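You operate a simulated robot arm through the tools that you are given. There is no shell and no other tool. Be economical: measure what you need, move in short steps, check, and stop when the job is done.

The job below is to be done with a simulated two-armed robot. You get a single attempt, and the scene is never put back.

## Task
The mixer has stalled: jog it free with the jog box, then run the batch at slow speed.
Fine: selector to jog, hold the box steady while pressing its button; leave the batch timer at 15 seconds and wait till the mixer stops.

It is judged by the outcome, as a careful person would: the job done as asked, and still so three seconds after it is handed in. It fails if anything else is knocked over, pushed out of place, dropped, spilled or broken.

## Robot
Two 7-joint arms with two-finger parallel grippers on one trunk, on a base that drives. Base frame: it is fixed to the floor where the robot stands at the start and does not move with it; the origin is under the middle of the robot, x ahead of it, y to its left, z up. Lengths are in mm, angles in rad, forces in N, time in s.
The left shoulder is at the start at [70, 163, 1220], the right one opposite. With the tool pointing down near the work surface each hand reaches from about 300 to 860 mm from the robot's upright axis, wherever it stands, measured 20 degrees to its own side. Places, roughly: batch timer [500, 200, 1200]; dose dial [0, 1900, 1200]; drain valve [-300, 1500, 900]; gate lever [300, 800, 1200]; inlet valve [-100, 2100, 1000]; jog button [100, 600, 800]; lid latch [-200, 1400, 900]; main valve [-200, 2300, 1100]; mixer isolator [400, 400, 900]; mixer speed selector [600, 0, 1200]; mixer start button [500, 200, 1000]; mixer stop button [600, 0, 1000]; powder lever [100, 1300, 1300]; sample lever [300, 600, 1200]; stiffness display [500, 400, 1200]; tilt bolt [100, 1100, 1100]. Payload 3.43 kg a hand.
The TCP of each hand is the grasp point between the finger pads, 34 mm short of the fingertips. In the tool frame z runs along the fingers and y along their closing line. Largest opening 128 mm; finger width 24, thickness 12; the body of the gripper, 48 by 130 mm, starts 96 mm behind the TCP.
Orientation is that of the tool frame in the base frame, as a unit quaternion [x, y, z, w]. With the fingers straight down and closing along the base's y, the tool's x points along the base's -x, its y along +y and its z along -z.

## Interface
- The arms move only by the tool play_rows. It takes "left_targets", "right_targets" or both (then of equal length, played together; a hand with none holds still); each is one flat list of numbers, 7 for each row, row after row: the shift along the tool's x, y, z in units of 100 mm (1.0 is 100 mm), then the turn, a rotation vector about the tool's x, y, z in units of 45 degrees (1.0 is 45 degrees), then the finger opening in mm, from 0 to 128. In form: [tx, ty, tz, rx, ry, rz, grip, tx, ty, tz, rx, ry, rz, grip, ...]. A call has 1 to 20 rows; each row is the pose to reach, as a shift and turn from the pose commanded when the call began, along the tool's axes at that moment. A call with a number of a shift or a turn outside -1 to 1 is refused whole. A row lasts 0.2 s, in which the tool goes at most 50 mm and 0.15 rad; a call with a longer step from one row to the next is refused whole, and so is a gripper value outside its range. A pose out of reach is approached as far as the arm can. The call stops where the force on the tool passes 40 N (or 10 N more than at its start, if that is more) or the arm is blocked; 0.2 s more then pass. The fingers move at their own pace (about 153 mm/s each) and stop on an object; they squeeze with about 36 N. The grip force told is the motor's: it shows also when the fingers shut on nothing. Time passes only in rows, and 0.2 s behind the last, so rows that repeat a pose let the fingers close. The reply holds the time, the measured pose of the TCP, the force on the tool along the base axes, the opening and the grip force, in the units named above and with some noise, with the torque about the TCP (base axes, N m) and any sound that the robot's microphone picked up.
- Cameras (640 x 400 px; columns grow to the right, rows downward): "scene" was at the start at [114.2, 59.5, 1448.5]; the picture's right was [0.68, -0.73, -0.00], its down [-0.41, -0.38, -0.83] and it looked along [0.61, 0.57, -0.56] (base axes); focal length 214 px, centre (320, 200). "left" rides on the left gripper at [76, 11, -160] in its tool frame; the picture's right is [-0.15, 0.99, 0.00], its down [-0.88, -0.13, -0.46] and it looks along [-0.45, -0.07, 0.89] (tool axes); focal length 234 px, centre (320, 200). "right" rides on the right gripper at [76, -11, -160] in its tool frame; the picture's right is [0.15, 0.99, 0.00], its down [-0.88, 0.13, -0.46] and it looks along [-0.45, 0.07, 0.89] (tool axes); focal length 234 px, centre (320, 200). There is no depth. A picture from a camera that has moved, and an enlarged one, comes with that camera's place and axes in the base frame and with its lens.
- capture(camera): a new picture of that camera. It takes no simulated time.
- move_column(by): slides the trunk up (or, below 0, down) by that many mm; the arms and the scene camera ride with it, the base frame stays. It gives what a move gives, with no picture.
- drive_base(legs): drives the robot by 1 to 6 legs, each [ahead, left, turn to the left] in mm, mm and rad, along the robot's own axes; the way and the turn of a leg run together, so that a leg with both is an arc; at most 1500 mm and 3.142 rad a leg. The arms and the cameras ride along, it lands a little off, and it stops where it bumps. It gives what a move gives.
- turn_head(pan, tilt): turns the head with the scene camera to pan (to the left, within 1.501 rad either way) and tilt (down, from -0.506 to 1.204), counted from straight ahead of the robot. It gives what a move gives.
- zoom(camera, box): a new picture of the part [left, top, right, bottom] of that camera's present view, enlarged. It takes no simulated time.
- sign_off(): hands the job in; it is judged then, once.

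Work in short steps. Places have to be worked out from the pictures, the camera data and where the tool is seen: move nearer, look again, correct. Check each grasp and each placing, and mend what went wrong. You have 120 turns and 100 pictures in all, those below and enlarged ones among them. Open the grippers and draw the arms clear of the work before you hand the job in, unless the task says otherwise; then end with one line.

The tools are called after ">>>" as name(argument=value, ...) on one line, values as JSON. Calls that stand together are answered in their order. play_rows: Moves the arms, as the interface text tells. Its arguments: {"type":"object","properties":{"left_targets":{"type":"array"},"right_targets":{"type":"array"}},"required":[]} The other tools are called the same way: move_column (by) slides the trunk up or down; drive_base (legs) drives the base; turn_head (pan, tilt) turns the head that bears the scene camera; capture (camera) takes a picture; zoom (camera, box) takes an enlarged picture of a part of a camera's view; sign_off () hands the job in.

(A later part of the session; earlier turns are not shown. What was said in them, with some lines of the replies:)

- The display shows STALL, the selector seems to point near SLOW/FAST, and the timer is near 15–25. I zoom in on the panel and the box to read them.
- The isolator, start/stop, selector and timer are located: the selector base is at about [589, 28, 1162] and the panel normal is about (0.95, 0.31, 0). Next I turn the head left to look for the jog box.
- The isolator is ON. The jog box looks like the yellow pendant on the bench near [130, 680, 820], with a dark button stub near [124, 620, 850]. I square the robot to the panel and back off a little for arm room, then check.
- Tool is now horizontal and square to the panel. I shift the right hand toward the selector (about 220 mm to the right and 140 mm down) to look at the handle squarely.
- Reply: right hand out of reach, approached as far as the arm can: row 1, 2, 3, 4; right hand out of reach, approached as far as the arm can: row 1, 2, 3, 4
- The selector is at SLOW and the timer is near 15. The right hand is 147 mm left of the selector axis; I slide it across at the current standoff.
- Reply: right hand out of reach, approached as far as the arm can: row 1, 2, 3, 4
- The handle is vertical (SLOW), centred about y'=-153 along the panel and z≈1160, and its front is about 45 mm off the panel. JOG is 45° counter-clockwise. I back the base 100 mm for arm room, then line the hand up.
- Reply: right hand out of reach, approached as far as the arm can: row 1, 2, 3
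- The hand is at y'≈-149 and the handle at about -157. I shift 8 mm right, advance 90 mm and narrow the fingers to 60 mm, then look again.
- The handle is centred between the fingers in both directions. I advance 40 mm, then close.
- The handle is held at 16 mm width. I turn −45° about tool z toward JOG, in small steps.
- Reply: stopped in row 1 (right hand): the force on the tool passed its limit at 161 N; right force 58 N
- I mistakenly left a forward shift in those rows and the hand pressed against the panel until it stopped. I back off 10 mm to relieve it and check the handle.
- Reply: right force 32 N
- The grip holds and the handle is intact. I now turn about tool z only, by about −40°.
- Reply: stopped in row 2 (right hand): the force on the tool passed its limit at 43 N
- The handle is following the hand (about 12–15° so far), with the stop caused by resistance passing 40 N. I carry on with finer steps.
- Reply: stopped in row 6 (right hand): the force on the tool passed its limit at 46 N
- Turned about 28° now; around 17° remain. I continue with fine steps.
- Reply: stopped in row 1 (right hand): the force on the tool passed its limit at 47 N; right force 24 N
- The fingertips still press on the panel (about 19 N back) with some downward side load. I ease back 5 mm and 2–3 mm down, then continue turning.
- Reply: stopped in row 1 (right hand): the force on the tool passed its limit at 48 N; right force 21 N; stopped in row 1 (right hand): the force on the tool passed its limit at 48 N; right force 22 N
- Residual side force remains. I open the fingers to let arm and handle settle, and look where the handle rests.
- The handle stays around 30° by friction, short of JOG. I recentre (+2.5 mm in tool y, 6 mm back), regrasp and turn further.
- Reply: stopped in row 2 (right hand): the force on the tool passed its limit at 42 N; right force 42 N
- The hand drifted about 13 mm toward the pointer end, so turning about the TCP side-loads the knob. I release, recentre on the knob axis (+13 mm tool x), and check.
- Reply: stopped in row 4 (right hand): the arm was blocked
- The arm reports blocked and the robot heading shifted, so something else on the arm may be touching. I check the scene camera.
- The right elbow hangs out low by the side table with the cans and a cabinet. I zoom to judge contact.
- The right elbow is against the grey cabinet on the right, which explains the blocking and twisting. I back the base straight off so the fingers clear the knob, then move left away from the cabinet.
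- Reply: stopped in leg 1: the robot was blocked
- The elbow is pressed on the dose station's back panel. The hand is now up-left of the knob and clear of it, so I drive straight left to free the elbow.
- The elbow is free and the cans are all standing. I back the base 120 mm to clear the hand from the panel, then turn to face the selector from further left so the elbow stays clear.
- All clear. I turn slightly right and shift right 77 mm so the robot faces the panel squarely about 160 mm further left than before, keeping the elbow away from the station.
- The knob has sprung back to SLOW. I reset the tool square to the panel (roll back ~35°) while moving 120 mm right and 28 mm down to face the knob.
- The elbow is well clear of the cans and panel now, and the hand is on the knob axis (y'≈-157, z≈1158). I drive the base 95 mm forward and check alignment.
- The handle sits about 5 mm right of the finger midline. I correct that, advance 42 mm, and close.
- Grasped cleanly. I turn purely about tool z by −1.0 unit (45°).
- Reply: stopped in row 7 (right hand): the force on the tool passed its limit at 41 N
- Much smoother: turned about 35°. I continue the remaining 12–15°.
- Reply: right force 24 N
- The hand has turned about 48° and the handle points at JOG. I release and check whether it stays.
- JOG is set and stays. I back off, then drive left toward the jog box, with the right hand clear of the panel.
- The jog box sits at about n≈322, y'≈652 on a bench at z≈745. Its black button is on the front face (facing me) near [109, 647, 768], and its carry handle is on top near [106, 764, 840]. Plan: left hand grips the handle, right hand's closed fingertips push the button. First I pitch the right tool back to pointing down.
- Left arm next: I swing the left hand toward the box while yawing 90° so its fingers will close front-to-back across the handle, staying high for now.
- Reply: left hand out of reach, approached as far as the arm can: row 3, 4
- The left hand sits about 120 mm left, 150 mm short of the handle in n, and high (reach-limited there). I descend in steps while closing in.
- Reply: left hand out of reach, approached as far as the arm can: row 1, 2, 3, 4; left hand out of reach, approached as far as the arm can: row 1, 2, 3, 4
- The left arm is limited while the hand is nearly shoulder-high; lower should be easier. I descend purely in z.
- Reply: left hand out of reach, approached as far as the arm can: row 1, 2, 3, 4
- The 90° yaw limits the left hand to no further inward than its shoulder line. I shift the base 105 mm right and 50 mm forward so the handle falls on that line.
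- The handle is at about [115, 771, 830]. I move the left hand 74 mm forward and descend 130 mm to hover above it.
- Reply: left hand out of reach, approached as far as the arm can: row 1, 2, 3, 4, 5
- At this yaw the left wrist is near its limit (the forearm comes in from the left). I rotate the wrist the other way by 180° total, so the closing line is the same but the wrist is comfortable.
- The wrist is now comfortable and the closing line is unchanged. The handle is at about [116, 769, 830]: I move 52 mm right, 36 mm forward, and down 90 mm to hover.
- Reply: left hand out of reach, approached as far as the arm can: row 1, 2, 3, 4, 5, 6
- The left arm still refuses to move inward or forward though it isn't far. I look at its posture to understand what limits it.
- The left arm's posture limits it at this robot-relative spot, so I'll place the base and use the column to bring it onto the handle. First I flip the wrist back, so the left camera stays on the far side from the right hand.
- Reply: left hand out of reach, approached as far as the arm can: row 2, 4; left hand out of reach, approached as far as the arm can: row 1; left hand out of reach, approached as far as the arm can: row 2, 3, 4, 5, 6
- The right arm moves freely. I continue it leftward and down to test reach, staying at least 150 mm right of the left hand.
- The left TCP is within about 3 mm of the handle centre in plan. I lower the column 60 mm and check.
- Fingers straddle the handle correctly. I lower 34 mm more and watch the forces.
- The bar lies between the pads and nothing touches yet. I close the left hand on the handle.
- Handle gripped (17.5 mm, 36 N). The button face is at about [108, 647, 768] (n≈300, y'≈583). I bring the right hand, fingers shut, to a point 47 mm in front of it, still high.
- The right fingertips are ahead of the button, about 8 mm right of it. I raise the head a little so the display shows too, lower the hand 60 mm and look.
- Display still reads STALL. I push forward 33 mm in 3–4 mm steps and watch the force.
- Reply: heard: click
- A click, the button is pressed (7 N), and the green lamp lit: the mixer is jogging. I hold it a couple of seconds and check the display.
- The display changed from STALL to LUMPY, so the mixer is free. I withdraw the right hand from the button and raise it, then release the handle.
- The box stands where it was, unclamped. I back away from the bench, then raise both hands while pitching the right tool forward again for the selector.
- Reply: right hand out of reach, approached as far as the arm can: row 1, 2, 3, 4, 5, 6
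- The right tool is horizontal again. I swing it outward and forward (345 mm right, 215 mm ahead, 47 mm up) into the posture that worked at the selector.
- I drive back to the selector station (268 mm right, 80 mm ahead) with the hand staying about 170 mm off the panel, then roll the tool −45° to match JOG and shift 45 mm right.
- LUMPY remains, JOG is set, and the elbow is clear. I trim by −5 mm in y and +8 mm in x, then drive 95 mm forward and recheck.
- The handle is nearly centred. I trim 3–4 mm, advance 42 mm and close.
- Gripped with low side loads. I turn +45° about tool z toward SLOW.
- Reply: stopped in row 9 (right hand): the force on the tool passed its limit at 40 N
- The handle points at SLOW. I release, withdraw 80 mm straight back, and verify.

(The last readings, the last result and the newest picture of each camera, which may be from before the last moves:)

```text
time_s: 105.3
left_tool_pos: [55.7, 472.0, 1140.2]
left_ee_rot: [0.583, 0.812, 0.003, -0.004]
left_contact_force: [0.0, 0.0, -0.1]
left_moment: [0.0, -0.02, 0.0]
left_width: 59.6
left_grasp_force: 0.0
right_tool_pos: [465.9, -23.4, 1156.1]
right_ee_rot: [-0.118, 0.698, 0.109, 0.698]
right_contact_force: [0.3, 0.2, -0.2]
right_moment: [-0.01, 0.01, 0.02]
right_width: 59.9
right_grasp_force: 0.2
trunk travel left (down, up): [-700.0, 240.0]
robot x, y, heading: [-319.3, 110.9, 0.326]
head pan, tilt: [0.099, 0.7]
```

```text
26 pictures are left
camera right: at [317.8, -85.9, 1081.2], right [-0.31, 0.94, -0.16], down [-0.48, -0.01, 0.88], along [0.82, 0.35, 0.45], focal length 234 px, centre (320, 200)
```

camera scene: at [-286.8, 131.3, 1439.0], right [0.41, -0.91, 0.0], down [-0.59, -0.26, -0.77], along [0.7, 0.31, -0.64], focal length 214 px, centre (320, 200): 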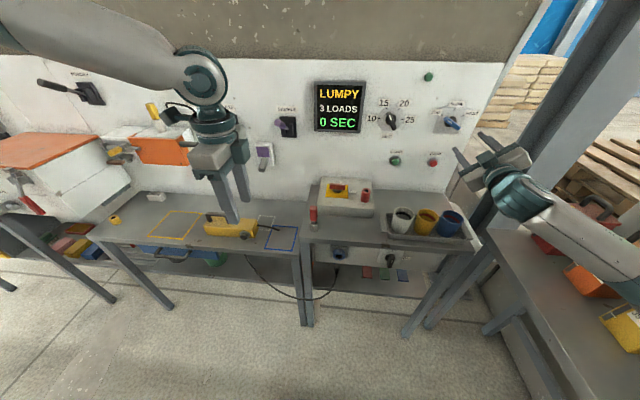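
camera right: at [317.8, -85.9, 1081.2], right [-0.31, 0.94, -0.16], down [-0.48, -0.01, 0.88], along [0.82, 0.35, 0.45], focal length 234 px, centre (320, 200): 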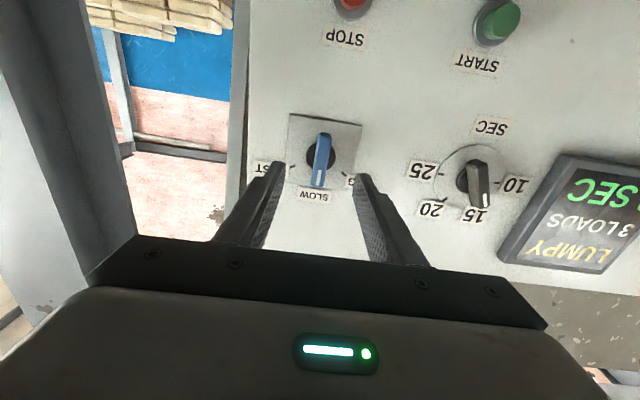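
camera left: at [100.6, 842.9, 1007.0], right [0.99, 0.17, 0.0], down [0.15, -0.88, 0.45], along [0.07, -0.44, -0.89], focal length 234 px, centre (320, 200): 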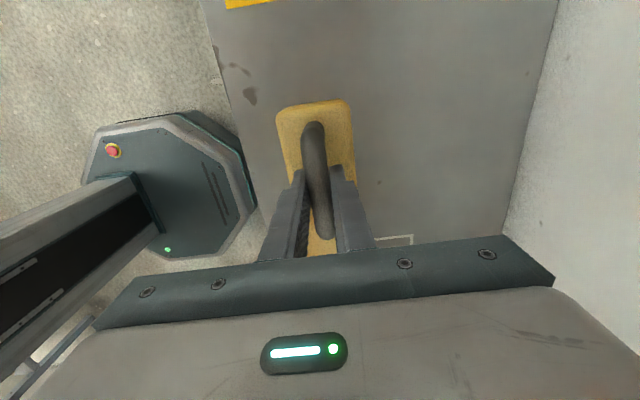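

SLOW and 15 s are set. The Start button is at about y'≈-6, z≈1000. I close the fingers and move there in two steps at a safe standoff.

>>> play_rows(right_targets=[0.3, 0.2, -0.1, 0, 0, 0, 0, 0.6, 0.5, -0.1, 0, 0, 0, 0, 0.8, 0.8, -0.1, 0, 0, 0, 0, 0.8, 1, -0.1, 0, 0, 0, 0])

>>> play_rows(right_targets=[0.3, 0.2, 0, 0, 0, 0, 0, 0.6, 0.5, 0, 0, 0, 0, 0, 0.76, 0.58, 0, 0, 0, 0, 0])

>>> capture(camera="right")

>>> capture(camera="scene")

```text
time_s: 106.3
left_tool_pos: [55.1, 471.4, 1141.0]
left_ee_rot: [0.584, 0.812, 0.002, -0.003]
left_contact_force: [-1.0, 0.1, 0.8]
left_moment: [-0.02, 0.0, 0.06]
left_width: 60.1
left_grasp_force: 0.0
right_tool_pos: [426.2, 68.3, 1072.5]
right_ee_rot: [-0.117, 0.698, 0.108, 0.698]
right_contact_force: [0.1, 0.5, -0.1]
right_moment: [0.0, -0.02, -0.03]
right_width: 0.0
right_grasp_force: 32.8
trunk travel left (down, up): [-700.0, 240.0]
robot x, y, heading: [-327.4, 111.9, 0.323]
head pan, tilt: [0.099, 0.7]
```

```text
time_s: 107.1
left_tool_pos: [55.2, 470.8, 1139.3]
left_ee_rot: [0.584, 0.811, 0.002, -0.005]
left_contact_force: [0.1, -0.2, -0.2]
left_moment: [0.02, -0.01, 0.02]
left_width: 60.0
left_grasp_force: 0.1
right_tool_pos: [407.7, 121.0, 998.0]
right_ee_rot: [-0.119, 0.698, 0.11, 0.698]
right_contact_force: [1.0, -0.1, -0.4]
right_moment: [0.03, -0.02, 0.01]
right_width: 0.0
right_grasp_force: 33.2
trunk travel left (down, up): [-700.0, 240.0]
robot x, y, heading: [-319.7, 107.3, 0.324]
head pan, tilt: [0.099, 0.7]
```

```text
25 pictures are left
camera right: at [260.1, 58.7, 923.9], right [-0.31, 0.94, -0.16], down [-0.48, -0.01, 0.88], along [0.82, 0.35, 0.45], focal length 234 px, centre (320, 200)
```

right: 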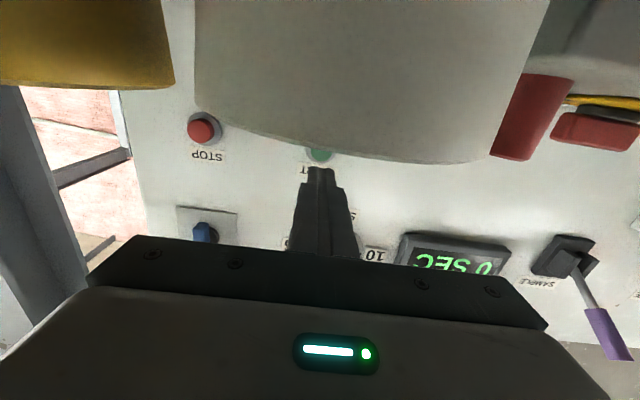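

```text
24 pictures are left
camera scene: at [-196.8, 161.5, 1439.0], right [0.41, -0.91, 0.0], down [-0.59, -0.26, -0.76], along [0.7, 0.31, -0.64], focal length 214 px, centre (320, 200)
```

scene: 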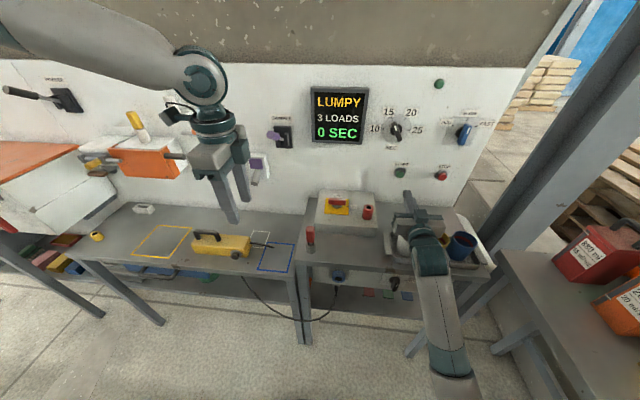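

The hanging wrist camera would foul the cups if I pushed straight in. I tilt the tool 45° nose-down about the TCP (which lifts the camera and gripper above the cups), rising 20 mm.

>>> play_rows(right_targets=[-0.1, 0, 0, 0, 0.16, 0, 0, -0.2, 0, 0, 0, 0.33, 0, 0, -0.2, 0, 0, 0, 0.5, 0, 0, -0.2, 0, 0, 0, 0.67, 0, 0, -0.2, 0, 0, 0, 0.83, 0, 0, -0.2, 0, 0, 0, 1, 0, 0])

>>> capture(camera="right")

>>> zoom(camera="scene", box=[300, 70, 500, 290])

```text
time_s: 108.5
left_tool_pos: [56.6, 471.6, 1139.2]
left_ee_rot: [0.584, 0.811, 0.003, -0.004]
left_contact_force: [-1.3, -0.1, 0.2]
left_moment: [-0.05, 0.01, 0.03]
left_width: 60.1
left_grasp_force: 0.0
right_tool_pos: [408.7, 122.1, 1017.0]
right_ee_rot: [-0.151, 0.913, 0.055, 0.376]
right_contact_force: [-0.6, 0.3, -0.1]
right_moment: [0.03, -0.07, 0.01]
right_width: 0.0
right_grasp_force: 33.0
trunk travel left (down, up): [-700.0, 240.0]
robot x, y, heading: [-324.3, 109.6, 0.319]
head pan, tilt: [0.099, 0.7]
```

```text
23 pictures are left
camera right: at [253.5, 59.4, 1078.5], right [-0.41, 0.9, -0.12], down [0.24, 0.23, 0.94], along [0.88, 0.36, -0.32], focal length 234 px, centre (320, 200)
```

right: 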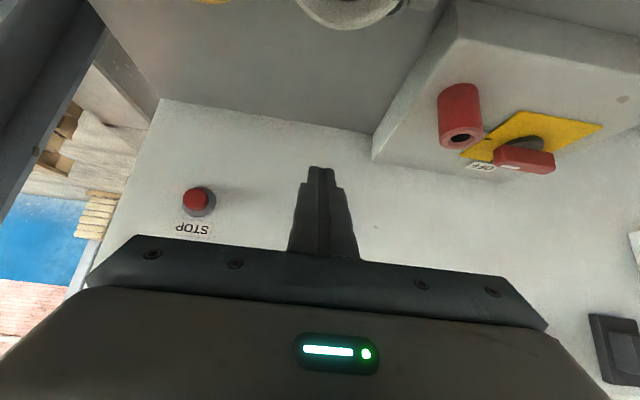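

```text
1.82 times, centred on (400, 180) of scene
camera zoom: at [-196.3, 162.6, 1438.9], right [0.41, -0.91, 0.0], down [-0.59, -0.26, -0.76], along [0.7, 0.31, -0.64], focal length 390 px, centre (174, 236)
```

zoom: 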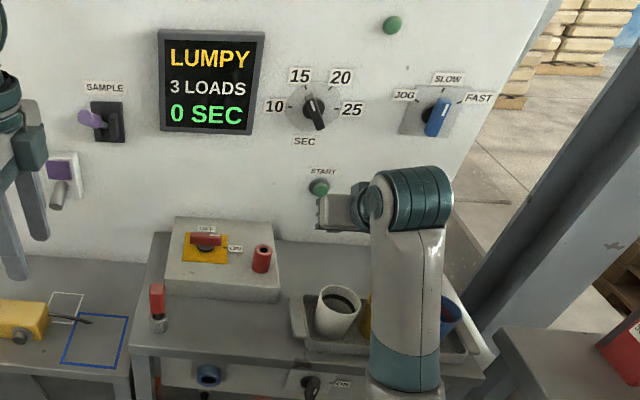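

Gripper and camera now sit above the cups, lined up with Start (y'≈-8, contact height ≈1002). I advance along the panel normal about 100 mm, finer at the end.

>>> play_rows(right_targets=[-0.14, 0.01, 0.14, 0, 0, 0, 0, -0.28, 0.02, 0.28, 0, 0, 0, 0, -0.42, 0.02, 0.41, 0, 0, 0, 0, -0.53, 0.02, 0.52, 0, 0, 0, 0, -0.58, 0.02, 0.57, 0, 0, 0, 0, -0.61, 0.02, 0.6, 0, 0, 0, 0, -0.64, 0.02, 0.63, 0, 0, 0, 0, -0.67, 0.02, 0.66, 0, 0, 0, 0, -0.7, 0.02, 0.69, 0, 0, 0, 0])

>>> zoom(camera="scene", box=[300, 70, 500, 290])

```text
time_s: 110.5
left_tool_pos: [55.7, 471.1, 1140.3]
left_ee_rot: [0.584, 0.812, 0.003, -0.005]
left_contact_force: [-0.5, -0.2, 0.2]
left_moment: [-0.01, -0.01, 0.02]
left_width: 60.0
left_grasp_force: 0.0
right_tool_pos: [500.0, 155.2, 1018.0]
right_ee_rot: [-0.151, 0.912, 0.055, 0.377]
right_contact_force: [-1.0, -1.0, 0.5]
right_moment: [-0.04, 0.02, 0.01]
right_width: 0.0
right_grasp_force: 33.0
trunk travel left (down, up): [-700.0, 240.0]
robot x, y, heading: [-320.2, 109.4, 0.325]
head pan, tilt: [0.099, 0.7]
```

```text
1.82 times, centred on (400, 180) of scene
camera zoom: at [-197.0, 162.0, 1439.0], right [0.41, -0.91, 0.0], down [-0.59, -0.26, -0.76], along [0.7, 0.31, -0.64], focal length 390 px, centre (174, 236)
```

zoom: 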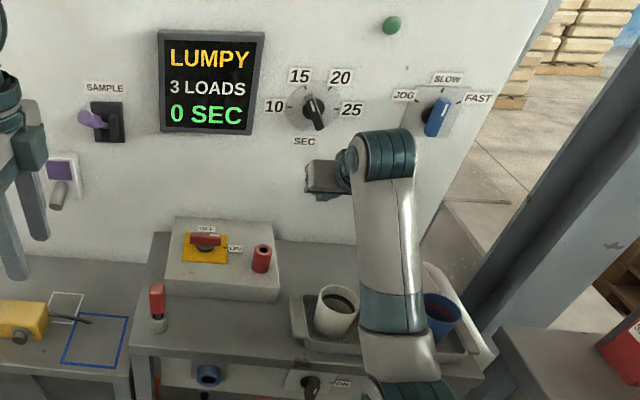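

No contact yet (foremost point n≈556). I continue in 3 mm steps.

>>> play_rows(right_targets=[-0.02, 0, 0.02, 0, 0, 0, 0, -0.04, 0, 0.04, 0, 0, 0, 0, -0.06, 0, 0.06, 0, 0, 0, 0, -0.08, 0, 0.08, 0, 0, 0, 0])

>>> capture(camera="right")

```text
time_s: 111.5
left_tool_pos: [51.6, 469.4, 1141.7]
left_ee_rot: [0.584, 0.812, 0.004, -0.003]
left_contact_force: [0.2, -1.5, -0.4]
left_moment: [0.02, 0.01, -0.07]
left_width: 60.2
left_grasp_force: 0.1
right_tool_pos: [506.1, 156.4, 1017.0]
right_ee_rot: [-0.151, 0.912, 0.056, 0.376]
right_contact_force: [-32.0, -12.6, -4.0]
right_moment: [-0.23, 0.61, -0.08]
right_width: 0.0
right_grasp_force: 32.7
trunk travel left (down, up): [-700.0, 240.0]
robot x, y, heading: [-325.1, 110.5, 0.319]
head pan, tilt: [0.099, 0.7]
heard: click
```

```text
20 pictures are left
camera right: at [351.7, 93.7, 1079.3], right [-0.41, 0.9, -0.12], down [0.24, 0.23, 0.94], along [0.88, 0.36, -0.32], focal length 234 px, centre (320, 200)
```

right: 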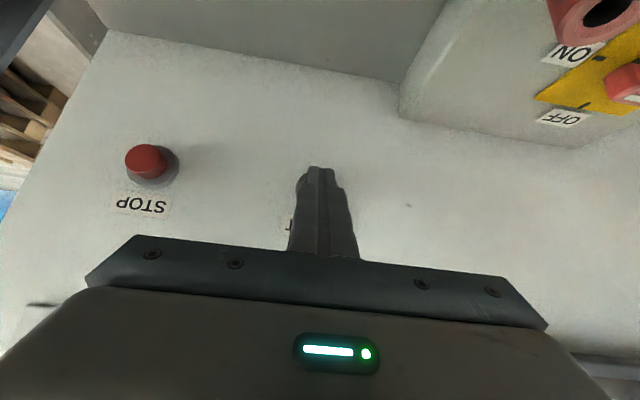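

A click at 34 N. I back straight off 60 mm along the normal and check the display.

>>> play_rows(right_targets=[0.1, 0, -0.1, 0, 0, 0, 0, 0.25, 0, -0.25, 0, 0, 0, 0, 0.45, 0, -0.45, 0, 0, 0, 0])

>>> zoom(camera="scene", box=[300, 70, 500, 290])

```text
time_s: 112.3
left_tool_pos: [55.3, 470.6, 1139.8]
left_ee_rot: [0.584, 0.812, 0.003, -0.004]
left_contact_force: [-0.8, 0.9, 0.9]
left_moment: [-0.02, 0.0, 0.03]
left_width: 59.9
left_grasp_force: 0.0
right_tool_pos: [452.4, 138.1, 1015.6]
right_ee_rot: [-0.152, 0.912, 0.057, 0.378]
right_contact_force: [-0.1, 0.8, -0.8]
right_moment: [0.0, -0.02, 0.03]
right_width: 0.4
right_grasp_force: 33.4
trunk travel left (down, up): [-700.0, 240.0]
robot x, y, heading: [-320.9, 113.9, 0.325]
head pan, tilt: [0.099, 0.7]
```

```text
1.82 times, centred on (400, 180) of scene
camera zoom: at [-196.9, 161.8, 1439.1], right [0.41, -0.91, 0.0], down [-0.59, -0.26, -0.76], along [0.7, 0.31, -0.64], focal length 390 px, centre (174, 236)
```

zoom: 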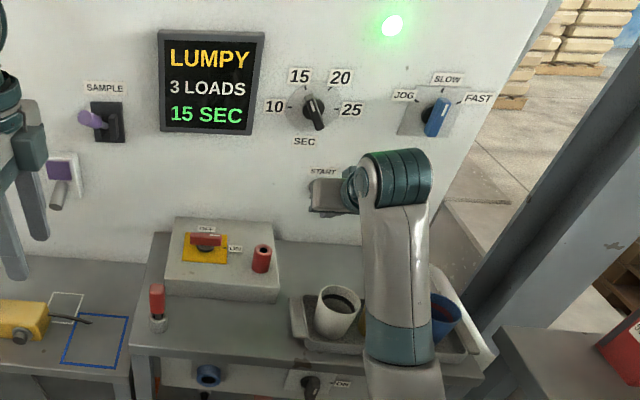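

The mixer is running: lamp on, display 15 SEC. I raise the hand 85 mm, then back the robot away while the batch runs.

>>> play_rows(right_targets=[-0.15, 0, -0.15, 0, 0, 0, 30, -0.3, 0, -0.3, 0, 0, 0, 60, -0.45, 0, -0.45, 0, 0, 0, 100, -0.6, 0, -0.6, 0, 0, 0, 100], left_targets=[0, 0, 0, 0, 0, 0, 100, 0, 0, 0, 0, 0, 0, 100, 0, 0, 0, 0, 0, 0, 100, 0, 0, 0, 0, 0, 0, 100])

>>> drive_base(legs=[[-250, 0, 0]])

>>> capture(camera="scene")

```text
time_s: 113.3
left_tool_pos: [54.4, 472.4, 1140.3]
left_ee_rot: [0.584, 0.812, 0.003, -0.004]
left_contact_force: [0.5, 0.5, 0.3]
left_moment: [-0.01, -0.02, -0.03]
left_width: 100.0
left_grasp_force: 0.1
right_tool_pos: [451.4, 138.7, 1102.9]
right_ee_rot: [-0.152, 0.912, 0.056, 0.378]
right_contact_force: [0.4, -0.1, -0.1]
right_moment: [-0.05, -0.02, 0.01]
right_width: 100.1
right_grasp_force: 0.1
trunk travel left (down, up): [-700.0, 240.0]
robot x, y, heading: [-318.5, 108.5, 0.325]
head pan, tilt: [0.099, 0.7]
```

```text
time_s: 115.1
left_tool_pos: [-178.8, 391.3, 1139.9]
left_ee_rot: [0.585, 0.811, 0.003, -0.004]
left_contact_force: [-0.7, -0.7, -0.3]
left_moment: [0.0, 0.04, 0.01]
left_width: 100.0
left_grasp_force: 0.1
right_tool_pos: [215.9, 58.7, 1102.7]
right_ee_rot: [-0.15, 0.912, 0.055, 0.377]
right_contact_force: [0.6, 0.0, 0.0]
right_moment: [-0.01, 0.02, 0.03]
right_width: 99.9
right_grasp_force: 0.2
trunk travel left (down, up): [-700.0, 240.0]
robot x, y, heading: [-557.3, 27.7, 0.32]
head pan, tilt: [0.099, 0.7]
```

```text
18 pictures are left
camera scene: at [-432.8, 83.2, 1438.9], right [0.41, -0.91, 0.0], down [-0.59, -0.26, -0.76], along [0.7, 0.31, -0.64], focal length 214 px, centre (320, 200)
```

scene: 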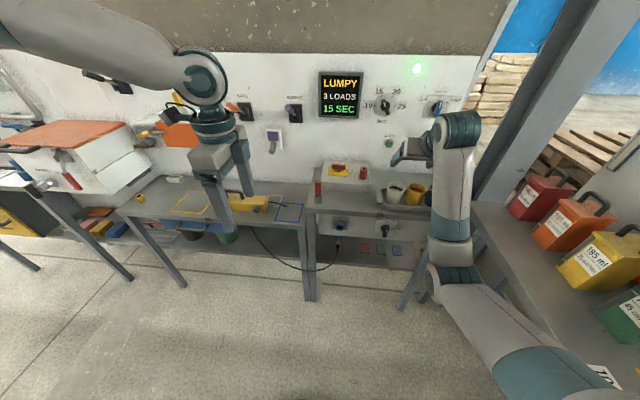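

Arms are clear and nothing is disturbed. I wait out the rest of the 15 s batch with repeated poses.

>>> play_rows(right_targets=[0, 0, 0, 0, 0, 0, 100, 0, 0, 0, 0, 0, 0, 100, 0, 0, 0, 0, 0, 0, 100, 0, 0, 0, 0, 0, 0, 100, 0, 0, 0, 0, 0, 0, 100, 0, 0, 0, 0, 0, 0, 100, 0, 0, 0, 0, 0, 0, 100, 0, 0, 0, 0, 0, 0, 100, 0, 0, 0, 0, 0, 0, 100, 0, 0, 0, 0, 0, 0, 100, 0, 0, 0, 0, 0, 0, 100, 0, 0, 0, 0, 0, 0, 100, 0, 0, 0, 0, 0, 0, 100, 0, 0, 0, 0, 0, 0, 100, 0, 0, 0, 0, 0, 0, 100, 0, 0, 0, 0, 0, 0, 100, 0, 0, 0, 0, 0, 0, 100, 0, 0, 0, 0, 0, 0, 100, 0, 0, 0, 0, 0, 0, 100, 0, 0, 0, 0, 0, 0, 100])

>>> play_rows(right_targets=[0, 0, 0, 0, 0, 0, 100, 0, 0, 0, 0, 0, 0, 100, 0, 0, 0, 0, 0, 0, 100, 0, 0, 0, 0, 0, 0, 100, 0, 0, 0, 0, 0, 0, 100, 0, 0, 0, 0, 0, 0, 100, 0, 0, 0, 0, 0, 0, 100, 0, 0, 0, 0, 0, 0, 100, 0, 0, 0, 0, 0, 0, 100, 0, 0, 0, 0, 0, 0, 100, 0, 0, 0, 0, 0, 0, 100, 0, 0, 0, 0, 0, 0, 100, 0, 0, 0, 0, 0, 0, 100, 0, 0, 0, 0, 0, 0, 100, 0, 0, 0, 0, 0, 0, 100, 0, 0, 0, 0, 0, 0, 100, 0, 0, 0, 0, 0, 0, 100, 0, 0, 0, 0, 0, 0, 100, 0, 0, 0, 0, 0, 0, 100, 0, 0, 0, 0, 0, 0, 100])

>>> play_rows(right_targets=[0, 0, 0, 0, 0, 0, 100, 0, 0, 0, 0, 0, 0, 100, 0, 0, 0, 0, 0, 0, 100, 0, 0, 0, 0, 0, 0, 100, 0, 0, 0, 0, 0, 0, 100, 0, 0, 0, 0, 0, 0, 100, 0, 0, 0, 0, 0, 0, 100, 0, 0, 0, 0, 0, 0, 100, 0, 0, 0, 0, 0, 0, 100, 0, 0, 0, 0, 0, 0, 100, 0, 0, 0, 0, 0, 0, 100, 0, 0, 0, 0, 0, 0, 100, 0, 0, 0, 0, 0, 0, 100, 0, 0, 0, 0, 0, 0, 100, 0, 0, 0, 0, 0, 0, 100, 0, 0, 0, 0, 0, 0, 100, 0, 0, 0, 0, 0, 0, 100, 0, 0, 0, 0, 0, 0, 100, 0, 0, 0, 0, 0, 0, 100, 0, 0, 0, 0, 0, 0, 100])

>>> capture(camera="scene")

>>> zoom(camera="scene", box=[300, 50, 480, 162])

```text
time_s: 119.3
left_tool_pos: [-180.8, 391.0, 1139.7]
left_ee_rot: [0.586, 0.811, 0.003, -0.004]
left_contact_force: [1.0, -0.3, 0.4]
left_moment: [0.02, 0.01, 0.0]
left_width: 99.7
left_grasp_force: 0.0
right_tool_pos: [215.7, 58.5, 1103.0]
right_ee_rot: [-0.15, 0.912, 0.055, 0.378]
right_contact_force: [-0.4, -1.2, -1.1]
right_moment: [0.0, -0.02, 0.0]
right_width: 99.9
right_grasp_force: 0.0
trunk travel left (down, up): [-700.0, 240.0]
robot x, y, heading: [-555.3, 31.2, 0.321]
head pan, tilt: [0.099, 0.7]
```

```text
time_s: 123.5
left_tool_pos: [-178.6, 393.2, 1139.2]
left_ee_rot: [0.585, 0.811, 0.003, -0.005]
left_contact_force: [0.3, 0.6, -0.7]
left_moment: [0.03, 0.02, 0.01]
left_width: 100.0
left_grasp_force: 0.0
right_tool_pos: [214.9, 58.4, 1103.2]
right_ee_rot: [-0.149, 0.912, 0.055, 0.378]
right_contact_force: [-0.3, 0.0, -0.1]
right_moment: [-0.02, 0.03, 0.01]
right_width: 100.0
right_grasp_force: 0.1
trunk travel left (down, up): [-700.0, 240.0]
robot x, y, heading: [-555.4, 32.0, 0.319]
head pan, tilt: [0.099, 0.7]
```

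```text
time_s: 127.7
left_tool_pos: [-180.2, 393.4, 1140.3]
left_ee_rot: [0.585, 0.811, 0.003, -0.005]
left_contact_force: [-0.2, 0.3, 0.8]
left_moment: [-0.01, -0.01, 0.02]
left_width: 100.0
left_grasp_force: 0.1
right_tool_pos: [214.3, 56.8, 1102.4]
right_ee_rot: [-0.15, 0.912, 0.056, 0.377]
right_contact_force: [-0.8, 0.8, 0.4]
right_moment: [0.03, 0.0, 0.02]
right_width: 99.9
right_grasp_force: 0.0
trunk travel left (down, up): [-700.0, 240.0]
robot x, y, heading: [-555.3, 33.7, 0.324]
head pan, tilt: [0.099, 0.7]
```

```text
17 pictures are left
camera scene: at [-433.3, 83.0, 1439.0], right [0.41, -0.91, 0.0], down [-0.59, -0.26, -0.76], along [0.7, 0.31, -0.64], focal length 214 px, centre (320, 200)
```

scene: 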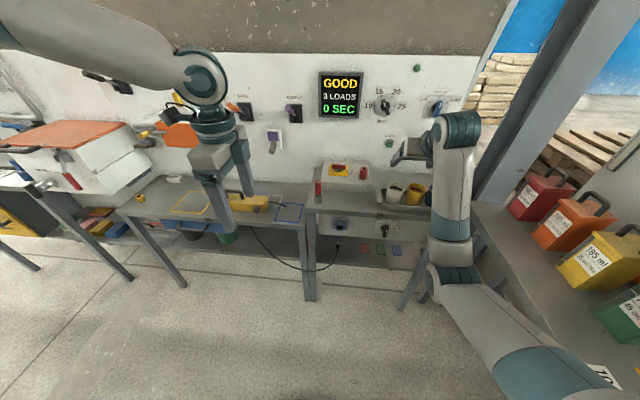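

```text
3.56 times, centred on (390, 106) of scene
camera zoom: at [-433.3, 83.0, 1439.0], right [0.41, -0.91, 0.0], down [-0.59, -0.26, -0.76], along [0.7, 0.31, -0.64], focal length 763 px, centre (71, 534)
```

zoom: 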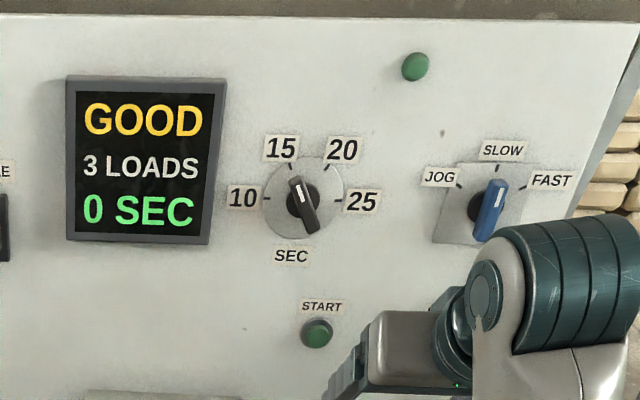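

The display reads GOOD, 0 SEC, and the lamp is off. The mixer has stopped, the arms are clear and the grippers open, so I hand it in.

>>> sign_off()

```text
The job is handed in.
```

The mixer was jogged free, and the 15-second batch ran at slow speed until the mixer stopped; the display now reads GOOD, and I saw nothing knocked over, though the right elbow pressed against the dose station's back panel during the first try at the selector.
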